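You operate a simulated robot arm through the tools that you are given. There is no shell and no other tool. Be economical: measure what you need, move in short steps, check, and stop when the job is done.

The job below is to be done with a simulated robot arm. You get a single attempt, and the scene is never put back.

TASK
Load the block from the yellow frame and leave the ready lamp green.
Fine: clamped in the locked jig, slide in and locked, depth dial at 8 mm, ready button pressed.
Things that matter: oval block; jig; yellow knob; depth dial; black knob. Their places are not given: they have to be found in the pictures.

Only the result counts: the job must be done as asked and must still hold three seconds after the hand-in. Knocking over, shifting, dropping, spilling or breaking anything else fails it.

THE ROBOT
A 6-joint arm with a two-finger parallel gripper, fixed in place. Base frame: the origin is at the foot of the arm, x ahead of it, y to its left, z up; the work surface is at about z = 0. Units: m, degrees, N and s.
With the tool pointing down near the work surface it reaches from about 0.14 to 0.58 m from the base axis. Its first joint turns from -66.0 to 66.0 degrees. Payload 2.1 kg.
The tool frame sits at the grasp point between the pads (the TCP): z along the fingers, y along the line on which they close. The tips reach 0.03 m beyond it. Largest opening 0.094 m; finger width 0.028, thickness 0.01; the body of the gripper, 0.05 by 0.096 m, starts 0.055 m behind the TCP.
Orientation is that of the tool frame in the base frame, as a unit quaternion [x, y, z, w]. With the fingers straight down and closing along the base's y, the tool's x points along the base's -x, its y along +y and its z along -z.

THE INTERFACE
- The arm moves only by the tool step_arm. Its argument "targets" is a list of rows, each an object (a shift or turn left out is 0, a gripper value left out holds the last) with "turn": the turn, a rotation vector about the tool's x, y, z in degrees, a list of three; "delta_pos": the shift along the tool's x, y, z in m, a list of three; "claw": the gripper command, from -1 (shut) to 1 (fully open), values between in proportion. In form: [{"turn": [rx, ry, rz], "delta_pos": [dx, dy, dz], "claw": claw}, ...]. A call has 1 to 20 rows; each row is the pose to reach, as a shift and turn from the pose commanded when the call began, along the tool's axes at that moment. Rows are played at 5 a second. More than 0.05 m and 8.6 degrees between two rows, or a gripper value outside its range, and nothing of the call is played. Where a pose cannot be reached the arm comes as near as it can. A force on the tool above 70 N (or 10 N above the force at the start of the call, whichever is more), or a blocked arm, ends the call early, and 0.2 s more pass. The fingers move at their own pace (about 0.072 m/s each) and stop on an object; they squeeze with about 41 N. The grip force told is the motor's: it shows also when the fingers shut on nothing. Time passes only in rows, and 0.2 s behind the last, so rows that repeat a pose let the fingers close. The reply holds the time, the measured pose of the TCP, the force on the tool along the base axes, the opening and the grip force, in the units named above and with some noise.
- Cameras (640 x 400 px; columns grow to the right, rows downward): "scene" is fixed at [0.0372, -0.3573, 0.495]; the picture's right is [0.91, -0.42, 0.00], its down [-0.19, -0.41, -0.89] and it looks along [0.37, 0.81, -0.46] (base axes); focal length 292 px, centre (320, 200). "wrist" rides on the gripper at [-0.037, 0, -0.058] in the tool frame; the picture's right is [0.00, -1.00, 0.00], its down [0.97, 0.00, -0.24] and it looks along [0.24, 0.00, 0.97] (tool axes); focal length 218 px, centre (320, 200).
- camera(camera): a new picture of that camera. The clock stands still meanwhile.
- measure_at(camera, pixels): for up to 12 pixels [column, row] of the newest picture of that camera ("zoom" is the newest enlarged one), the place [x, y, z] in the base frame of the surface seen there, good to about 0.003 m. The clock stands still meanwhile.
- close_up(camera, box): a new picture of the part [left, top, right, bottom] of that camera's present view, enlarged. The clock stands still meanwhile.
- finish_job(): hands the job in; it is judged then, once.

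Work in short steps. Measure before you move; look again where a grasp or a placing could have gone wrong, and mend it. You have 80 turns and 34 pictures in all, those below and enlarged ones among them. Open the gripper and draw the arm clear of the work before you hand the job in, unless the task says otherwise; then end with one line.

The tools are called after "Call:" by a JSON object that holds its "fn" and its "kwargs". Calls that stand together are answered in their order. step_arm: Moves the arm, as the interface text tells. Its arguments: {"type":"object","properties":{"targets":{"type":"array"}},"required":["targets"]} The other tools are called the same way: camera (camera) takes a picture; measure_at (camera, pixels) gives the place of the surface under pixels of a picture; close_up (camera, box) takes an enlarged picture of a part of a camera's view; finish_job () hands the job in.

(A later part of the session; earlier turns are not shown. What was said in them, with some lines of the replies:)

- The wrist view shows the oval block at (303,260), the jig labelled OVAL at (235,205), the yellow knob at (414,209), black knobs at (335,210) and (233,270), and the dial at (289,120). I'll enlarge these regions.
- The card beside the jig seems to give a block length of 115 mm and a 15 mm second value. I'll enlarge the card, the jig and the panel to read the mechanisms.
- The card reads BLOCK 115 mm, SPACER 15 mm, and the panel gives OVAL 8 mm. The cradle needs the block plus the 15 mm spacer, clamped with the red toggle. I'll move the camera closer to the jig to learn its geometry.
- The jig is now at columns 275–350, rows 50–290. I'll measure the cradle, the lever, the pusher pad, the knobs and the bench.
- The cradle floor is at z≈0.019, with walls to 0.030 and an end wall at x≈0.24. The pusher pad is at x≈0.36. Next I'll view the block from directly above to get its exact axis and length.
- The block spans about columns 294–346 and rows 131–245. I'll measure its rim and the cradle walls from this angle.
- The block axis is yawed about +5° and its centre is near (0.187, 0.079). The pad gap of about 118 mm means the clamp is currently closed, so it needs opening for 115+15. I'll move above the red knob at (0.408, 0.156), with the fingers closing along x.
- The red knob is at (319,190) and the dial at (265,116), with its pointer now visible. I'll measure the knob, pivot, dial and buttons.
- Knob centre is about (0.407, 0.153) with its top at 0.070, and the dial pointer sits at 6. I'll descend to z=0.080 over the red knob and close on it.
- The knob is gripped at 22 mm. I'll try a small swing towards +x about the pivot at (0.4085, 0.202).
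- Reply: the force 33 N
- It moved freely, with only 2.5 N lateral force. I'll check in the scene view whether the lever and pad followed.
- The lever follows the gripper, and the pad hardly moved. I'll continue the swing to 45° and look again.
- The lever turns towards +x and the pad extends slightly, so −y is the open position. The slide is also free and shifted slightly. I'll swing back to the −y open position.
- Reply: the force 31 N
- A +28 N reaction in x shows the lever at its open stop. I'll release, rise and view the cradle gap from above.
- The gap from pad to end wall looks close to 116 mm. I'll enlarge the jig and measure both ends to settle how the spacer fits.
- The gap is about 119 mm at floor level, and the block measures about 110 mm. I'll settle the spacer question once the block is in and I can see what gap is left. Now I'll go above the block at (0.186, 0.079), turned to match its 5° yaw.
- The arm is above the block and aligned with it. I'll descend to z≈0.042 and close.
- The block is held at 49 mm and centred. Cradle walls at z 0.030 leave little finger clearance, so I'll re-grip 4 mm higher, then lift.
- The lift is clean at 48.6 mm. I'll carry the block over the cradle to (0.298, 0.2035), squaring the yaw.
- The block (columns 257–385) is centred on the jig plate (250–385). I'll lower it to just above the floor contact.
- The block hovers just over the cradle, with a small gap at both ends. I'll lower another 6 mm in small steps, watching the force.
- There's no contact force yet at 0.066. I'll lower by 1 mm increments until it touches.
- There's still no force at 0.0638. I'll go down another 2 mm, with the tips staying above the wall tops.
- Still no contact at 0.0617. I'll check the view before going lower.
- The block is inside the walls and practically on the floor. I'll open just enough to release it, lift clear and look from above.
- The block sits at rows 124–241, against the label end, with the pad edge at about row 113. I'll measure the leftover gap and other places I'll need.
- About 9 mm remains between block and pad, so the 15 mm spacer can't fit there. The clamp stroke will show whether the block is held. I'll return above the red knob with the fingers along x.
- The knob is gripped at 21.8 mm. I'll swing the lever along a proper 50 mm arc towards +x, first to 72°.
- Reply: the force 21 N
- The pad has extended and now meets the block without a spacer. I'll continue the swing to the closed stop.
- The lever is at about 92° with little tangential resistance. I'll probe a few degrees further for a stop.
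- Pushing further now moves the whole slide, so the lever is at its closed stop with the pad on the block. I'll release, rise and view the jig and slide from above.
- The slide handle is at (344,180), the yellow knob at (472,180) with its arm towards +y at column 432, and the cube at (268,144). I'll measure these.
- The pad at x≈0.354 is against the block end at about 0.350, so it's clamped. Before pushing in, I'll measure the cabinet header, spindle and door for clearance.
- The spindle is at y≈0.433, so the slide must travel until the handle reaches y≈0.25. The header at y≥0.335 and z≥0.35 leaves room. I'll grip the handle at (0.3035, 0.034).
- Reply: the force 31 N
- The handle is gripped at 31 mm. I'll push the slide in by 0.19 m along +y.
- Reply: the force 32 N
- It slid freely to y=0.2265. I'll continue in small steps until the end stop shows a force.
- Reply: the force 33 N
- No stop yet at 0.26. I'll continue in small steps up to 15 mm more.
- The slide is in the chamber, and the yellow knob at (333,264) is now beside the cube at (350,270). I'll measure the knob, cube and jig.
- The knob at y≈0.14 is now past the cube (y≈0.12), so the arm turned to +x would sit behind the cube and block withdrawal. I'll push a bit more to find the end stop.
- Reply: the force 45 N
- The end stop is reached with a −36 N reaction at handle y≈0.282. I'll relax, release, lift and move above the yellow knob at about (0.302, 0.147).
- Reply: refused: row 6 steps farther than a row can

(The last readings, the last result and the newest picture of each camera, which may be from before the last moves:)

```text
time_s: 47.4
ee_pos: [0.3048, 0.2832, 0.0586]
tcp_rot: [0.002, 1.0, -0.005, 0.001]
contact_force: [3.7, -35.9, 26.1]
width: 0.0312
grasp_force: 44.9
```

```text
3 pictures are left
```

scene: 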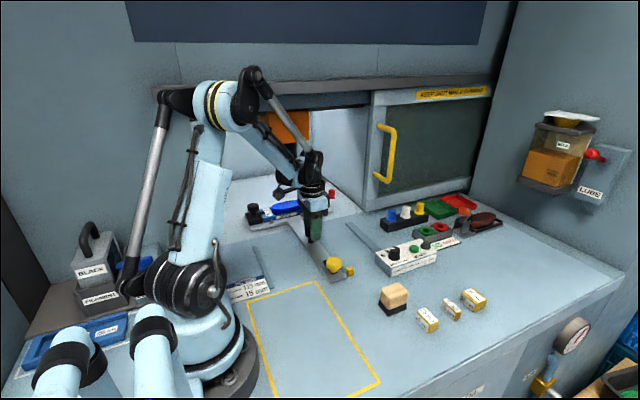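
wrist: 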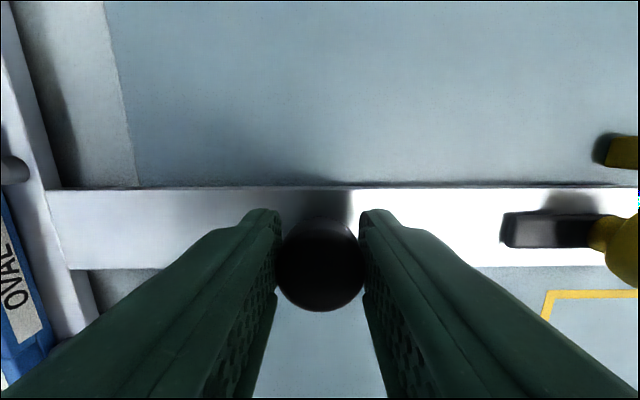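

That row was too long and nothing moved, but the wrist picture shows the knob at (625,245) and cube at (622,152). I'll measure them and repeat the move in shorter steps.

Call:
{"fn": "measure_at", "kwargs": {"camera": "wrist", "pixels": [[625, 250], [635, 250], [622, 152], [610, 152], [505, 225], [550, 230], [320, 265]]}}

Call:
{"fn": "step_arm", "kwargs": {"targets": [{"delta_pos": [0, -0.004, 0]}, {"delta_pos": [0, -0.004, 0], "claw": 0.1}, {"delta_pos": [0, -0.004, 0], "claw": 0.1}, {"delta_pos": [0, -0.004, -0.03]}, {"delta_pos": [0, -0.004, -0.07]}, {"delta_pos": [0, -0.04, -0.09]}, {"delta_pos": [0.001, -0.075, -0.09]}, {"delta_pos": [0.002, -0.11, -0.09]}, {"delta_pos": [0.002, -0.138, -0.09]}, {"delta_pos": [0.002, -0.138, -0.09]}]}}

```text
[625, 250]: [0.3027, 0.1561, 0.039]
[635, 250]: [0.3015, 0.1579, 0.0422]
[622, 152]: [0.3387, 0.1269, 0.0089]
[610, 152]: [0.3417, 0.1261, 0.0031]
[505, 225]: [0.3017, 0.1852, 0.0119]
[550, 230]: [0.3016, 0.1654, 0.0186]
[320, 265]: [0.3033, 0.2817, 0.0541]
```

```text
time_s: 49.6
ee_pos: [0.3049, 0.147, 0.1494]
tcp_rot: [0.0, 1.0, 0.001, 0.001]
contact_force: [-0.3, -0.1, 1.3]
width: 0.052
grasp_force: 0.1
```

The arm is above the yellow knob. I'll descend to z≈0.058 and grip with the fingers along y.

Call:
{"fn": "step_arm", "kwargs": {"targets": [{"delta_pos": [0.0025, 0, 0.04]}, {"delta_pos": [0.0025, 0, 0.075]}, {"delta_pos": [0.0025, 0, 0.0905]}, {"delta_pos": [0.0025, 0, 0.0905]}, {"delta_pos": [0.0025, 0, 0.0905], "claw": -1}, {"delta_pos": [0.0025, 0, 0.0905], "claw": -1}, {"delta_pos": [0.0025, 0, 0.0905], "claw": -1}]}}

```text
time_s: 51.2
ee_pos: [0.3014, 0.1408, 0.0566]
tcp_rot: [0.003, 1.0, -0.01, 0.0]
contact_force: [-5.1, -56.2, -34.0]
width: 0.0374
grasp_force: 45.0
```

The grip is 37 mm, and the −56 N in y means the knob centre is at y≈0.141 with the slide at its stop. I'll shift the command back 5.5 mm to relax, then start turning clockwise.

Call:
{"fn": "step_arm", "kwargs": {"targets": [{"delta_pos": [0, -0.003, 0]}, {"delta_pos": [0, -0.0055, 0]}, {"delta_pos": [0, -0.0055, 0]}, {"delta_pos": [0, -0.0055, 0], "turn": [0, 0, 6]}, {"delta_pos": [0, -0.0055, 0], "turn": [0, 0, 12]}, {"delta_pos": [0, -0.0055, 0], "turn": [0, 0, 18]}, {"delta_pos": [0, -0.0055, 0], "turn": [0, 0, 24]}, {"delta_pos": [0, -0.0055, 0], "turn": [0, 0, 24]}]}}

```text
time_s: 53.0
ee_pos: [0.3016, 0.1398, 0.0589]
tcp_rot: [0.208, 0.978, -0.003, 0.002]
contact_force: [-3.5, -34.4, -27.3]
width: 0.0375
grasp_force: 44.9
```

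The turn reads 24° and the slide stays pressed in. I'll continue turning towards 90°.

Call:
{"fn": "step_arm", "kwargs": {"targets": [{"turn": [0, 0, 7]}, {"turn": [0, 0, 14]}, {"turn": [0, 0, 21]}, {"turn": [0, 0, 28]}, {"turn": [0, 0, 35]}, {"turn": [0, 0, 42]}, {"turn": [0, 0, 49]}, {"turn": [0, 0, 56]}, {"turn": [0, 0, 62]}, {"turn": [0, 0, 66]}, {"turn": [0, 0, 66]}]}}

```text
time_s: 55.4
ee_pos: [0.3008, 0.142, 0.0594]
tcp_rot: [0.707, 0.707, -0.001, -0.002]
contact_force: [-14.9, -5.5, 5.5]
width: 0.0371
grasp_force: 44.7
```

The full 90° is done. I'll nudge 5° further to seat it, release, rise and check with one picture.

Call:
{"fn": "step_arm", "kwargs": {"targets": [{"turn": [0, 0, 5]}, {"turn": [0, 0, 5]}, {"turn": [0, 0, 5], "claw": 0.2}, {"turn": [0, 0, 5], "claw": 0.2}, {"delta_pos": [0, 0, -0.04], "turn": [0, 0, 5]}, {"delta_pos": [0, 0, -0.08], "turn": [0, 0, 2]}, {"delta_pos": [0, 0.04, -0.1], "turn": [0, 0, 0]}, {"delta_pos": [-0.02, 0.085, -0.1], "turn": [0, 0, 0]}, {"delta_pos": [-0.04, 0.125, -0.1], "turn": [0, 0, 0]}, {"delta_pos": [-0.044, 0.147, -0.1], "turn": [0, 0, 0]}, {"delta_pos": [-0.044, 0.147, -0.1], "turn": [0, 0, 0]}]}}

Call:
{"fn": "camera", "kwargs": {"camera": "wrist"}}

```text
time_s: 57.8
ee_pos: [0.4503, 0.0969, 0.1602]
tcp_rot: [0.707, 0.707, 0.001, 0.0]
contact_force: [0.2, -0.3, -0.1]
width: 0.0563
grasp_force: 0.1
```

```text
2 pictures are left
```

wrist: 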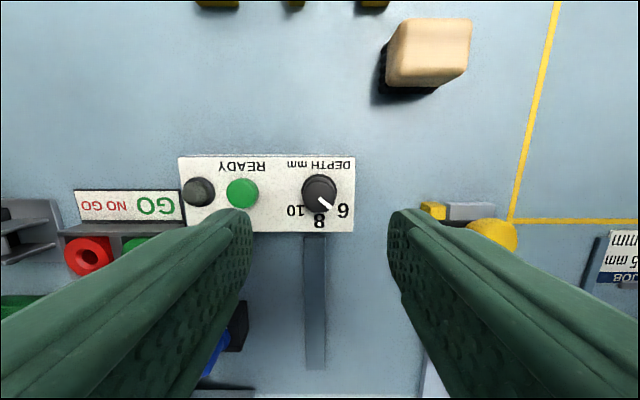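

The pointer at (326,203) points to the 6 label at (343,210), with the 8 at (319,221). I'll measure the dial and labels to get the turn angle.

Call:
{"fn": "measure_at", "kwargs": {"camera": "wrist", "pixels": [[319, 188], [343, 210], [319, 221], [294, 211], [331, 208], [319, 197], [305, 188], [335, 188], [242, 193], [242, 185], [199, 191], [319, 178]]}}

Call:
{"fn": "close_up", "kwargs": {"camera": "wrist", "box": [280, 150, 520, 250]}}

```text
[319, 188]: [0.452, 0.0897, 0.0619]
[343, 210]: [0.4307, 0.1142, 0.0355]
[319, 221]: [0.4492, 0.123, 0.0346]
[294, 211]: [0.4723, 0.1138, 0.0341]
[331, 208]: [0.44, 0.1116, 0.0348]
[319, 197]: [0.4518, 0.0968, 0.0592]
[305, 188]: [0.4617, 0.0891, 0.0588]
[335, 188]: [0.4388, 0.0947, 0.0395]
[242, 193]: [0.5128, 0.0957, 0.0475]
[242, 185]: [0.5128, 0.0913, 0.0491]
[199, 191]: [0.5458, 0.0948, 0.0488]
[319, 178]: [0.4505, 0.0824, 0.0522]
```

```text
2.67 times, centred on (400, 200) of wrist
```

zoom: 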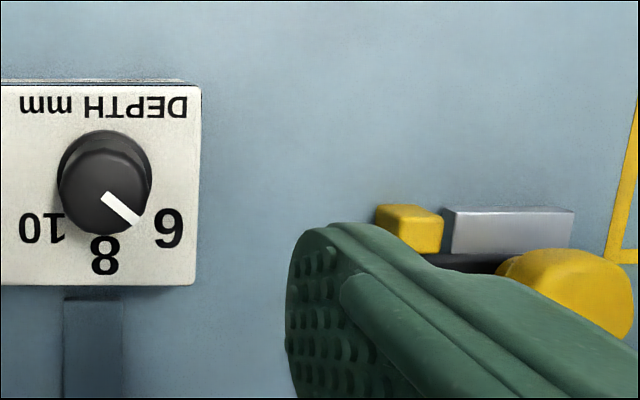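

The lock arm (dark bar at zoom (465,262)) now points behind the cube, so the slide is locked. The labels are about 47° apart, so the dial needs about 48° clockwise. I'll turn to +45°, descend over the dial and grip it.

Call:
{"fn": "step_arm", "kwargs": {"targets": [{"turn": [0, 0, -8]}, {"turn": [0, 0, -16]}, {"turn": [0, 0, -24]}, {"turn": [0, 0, -32]}, {"turn": [0, 0, -40]}, {"turn": [0, 0, -48]}, {"delta_pos": [-0.001, 0.001, 0.04], "turn": [0, 0, -48]}, {"delta_pos": [-0.001, 0.001, 0.075], "turn": [0, 0, -48]}, {"delta_pos": [-0.001, 0.001, 0.087], "turn": [0, 0, -48]}, {"delta_pos": [-0.001, 0.001, 0.087], "turn": [0, 0, -48]}, {"delta_pos": [-0.001, 0.001, 0.087], "turn": [0, 0, -48], "claw": -1}, {"delta_pos": [-0.001, 0.001, 0.087], "turn": [0, 0, -48], "claw": -1}, {"delta_pos": [-0.001, 0.001, 0.087], "turn": [0, 0, -48], "claw": -1}]}}

```text
time_s: 60.6
ee_pos: [0.4501, 0.0986, 0.0717]
tcp_rot: [0.358, 0.934, 0.002, 0.001]
contact_force: [6.9, 4.5, -10.8]
width: 0.0279
grasp_force: 45.3
```

The dial is gripped at 28 mm with small side forces. I'll turn it 48° clockwise, then release and rise.

Call:
{"fn": "step_arm", "kwargs": {"targets": [{"turn": [0, 0, 6]}, {"turn": [0, 0, 12]}, {"turn": [0, 0, 18]}, {"turn": [0, 0, 24]}, {"turn": [0, 0, 30]}, {"turn": [0, 0, 36]}, {"turn": [0, 0, 42]}, {"turn": [0, 0, 48]}, {"turn": [0, 0, 48]}]}}

```text
time_s: 62.6
ee_pos: [0.4506, 0.0988, 0.0727]
tcp_rot: [0.707, 0.707, 0.005, 0.002]
contact_force: [21.5, 22.6, -14.2]
width: 0.0276
grasp_force: 45.6
```

The turn is done. I'll release, rise, shut the fingers and move above the green button at (0.513, 0.096).

Call:
{"fn": "step_arm", "kwargs": {"targets": [{"claw": 0.1}, {"claw": 0.1}, {"delta_pos": [0, 0, -0.03]}, {"delta_pos": [0, 0, -0.06]}, {"delta_pos": [-0.001, 0.03, -0.06], "claw": -1}, {"delta_pos": [-0.003, 0.0625, -0.06]}, {"delta_pos": [-0.003, 0.0625, -0.05]}, {"delta_pos": [-0.003, 0.0625, -0.03]}, {"delta_pos": [-0.003, 0.0625, -0.02]}, {"delta_pos": [-0.003, 0.0625, -0.02]}]}}

```text
time_s: 64.8
ee_pos: [0.5123, 0.0942, 0.0914]
tcp_rot: [0.707, 0.707, 0.001, 0.0]
contact_force: [-1.2, -1.0, -0.3]
width: 0.0
grasp_force: 32.5
```

The closed tips are about 13 mm above the button. I'll press down in small steps until the force rises, then lift.

Call:
{"fn": "step_arm", "kwargs": {"targets": [{"delta_pos": [0, 0, 0.006]}, {"delta_pos": [0, 0, 0.011]}, {"delta_pos": [0, 0, 0.014]}, {"delta_pos": [0, 0, 0.016]}, {"delta_pos": [0, 0, 0.018]}, {"delta_pos": [0, 0, 0.02]}, {"delta_pos": [0, 0, 0.02]}]}}

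```text
time_s: 66.4
ee_pos: [0.5129, 0.0937, 0.0727]
tcp_rot: [0.707, 0.707, 0.001, 0.0]
contact_force: [-0.5, -0.2, 1.3]
width: 0.0
grasp_force: 32.4
```

The force is only 1.3 N at tips z≈0.043. I'll press a few millimetres more, looking for the bottom.

Call:
{"fn": "step_arm", "kwargs": {"targets": [{"delta_pos": [0, 0, 0.002]}, {"delta_pos": [0, 0, 0.004]}, {"delta_pos": [0, 0, 0.005]}, {"delta_pos": [0, 0, 0.005]}]}}

```text
time_s: 67.4
ee_pos: [0.5128, 0.0946, 0.0686]
tcp_rot: [0.707, 0.707, 0.003, 0.001]
contact_force: [5.8, 0.5, 29.2]
width: 0.0003
grasp_force: 32.8
```

29 N shows the button bottomed. I'll lift, open and move back for the last picture, covering the lamp and dial.

Call:
{"fn": "step_arm", "kwargs": {"targets": [{"delta_pos": [0, 0, -0.02]}, {"delta_pos": [0, 0, -0.05]}, {"delta_pos": [0, -0.01, -0.08]}, {"delta_pos": [0, -0.03, -0.1], "claw": 0.2}, {"delta_pos": [0, -0.05, -0.11]}, {"delta_pos": [0, -0.05, -0.11]}]}}

Call:
{"fn": "camera", "kwargs": {"camera": "wrist"}}

```text
time_s: 68.8
ee_pos: [0.4609, 0.0935, 0.177]
tcp_rot: [0.707, 0.707, 0.001, 0.0]
contact_force: [0.3, -0.9, 0.0]
width: 0.0563
grasp_force: 0.1
```

```text
0 pictures are left
```

wrist: 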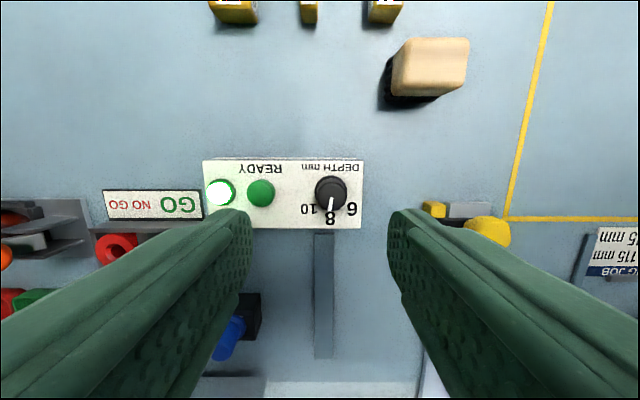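

The lamp at (220,192) glows green, and the dial pointer is at 8. I'll open the gripper and draw the arm up and clear.

Call:
{"fn": "step_arm", "kwargs": {"targets": [{"delta_pos": [0, 0, -0.04], "claw": 1}, {"delta_pos": [-0.01, -0.02, -0.08]}, {"delta_pos": [-0.03, -0.05, -0.11]}, {"delta_pos": [-0.04, -0.08, -0.14]}, {"delta_pos": [-0.04, -0.08, -0.14]}]}}

```text
time_s: 70.0
ee_pos: [0.3806, 0.0517, 0.3194]
tcp_rot: [0.707, 0.707, 0.001, -0.001]
contact_force: [0.0, -0.4, 0.1]
width: 0.0939
grasp_force: 0.1
```

The arm is clear with the gripper open, so I'm handing the job in.

Call:
{"fn": "finish_job", "kwargs": {}}

```text
The job is handed in.
```

I handed the job in with the ready lamp green: the oval block is clamped in the locked jig, the slide is in and locked, the dial is at 8 mm and the button is pressed. I left out the card's 15 mm spacer, because only about 9 mm remained between block and pad and the clamp closed onto the block without it.
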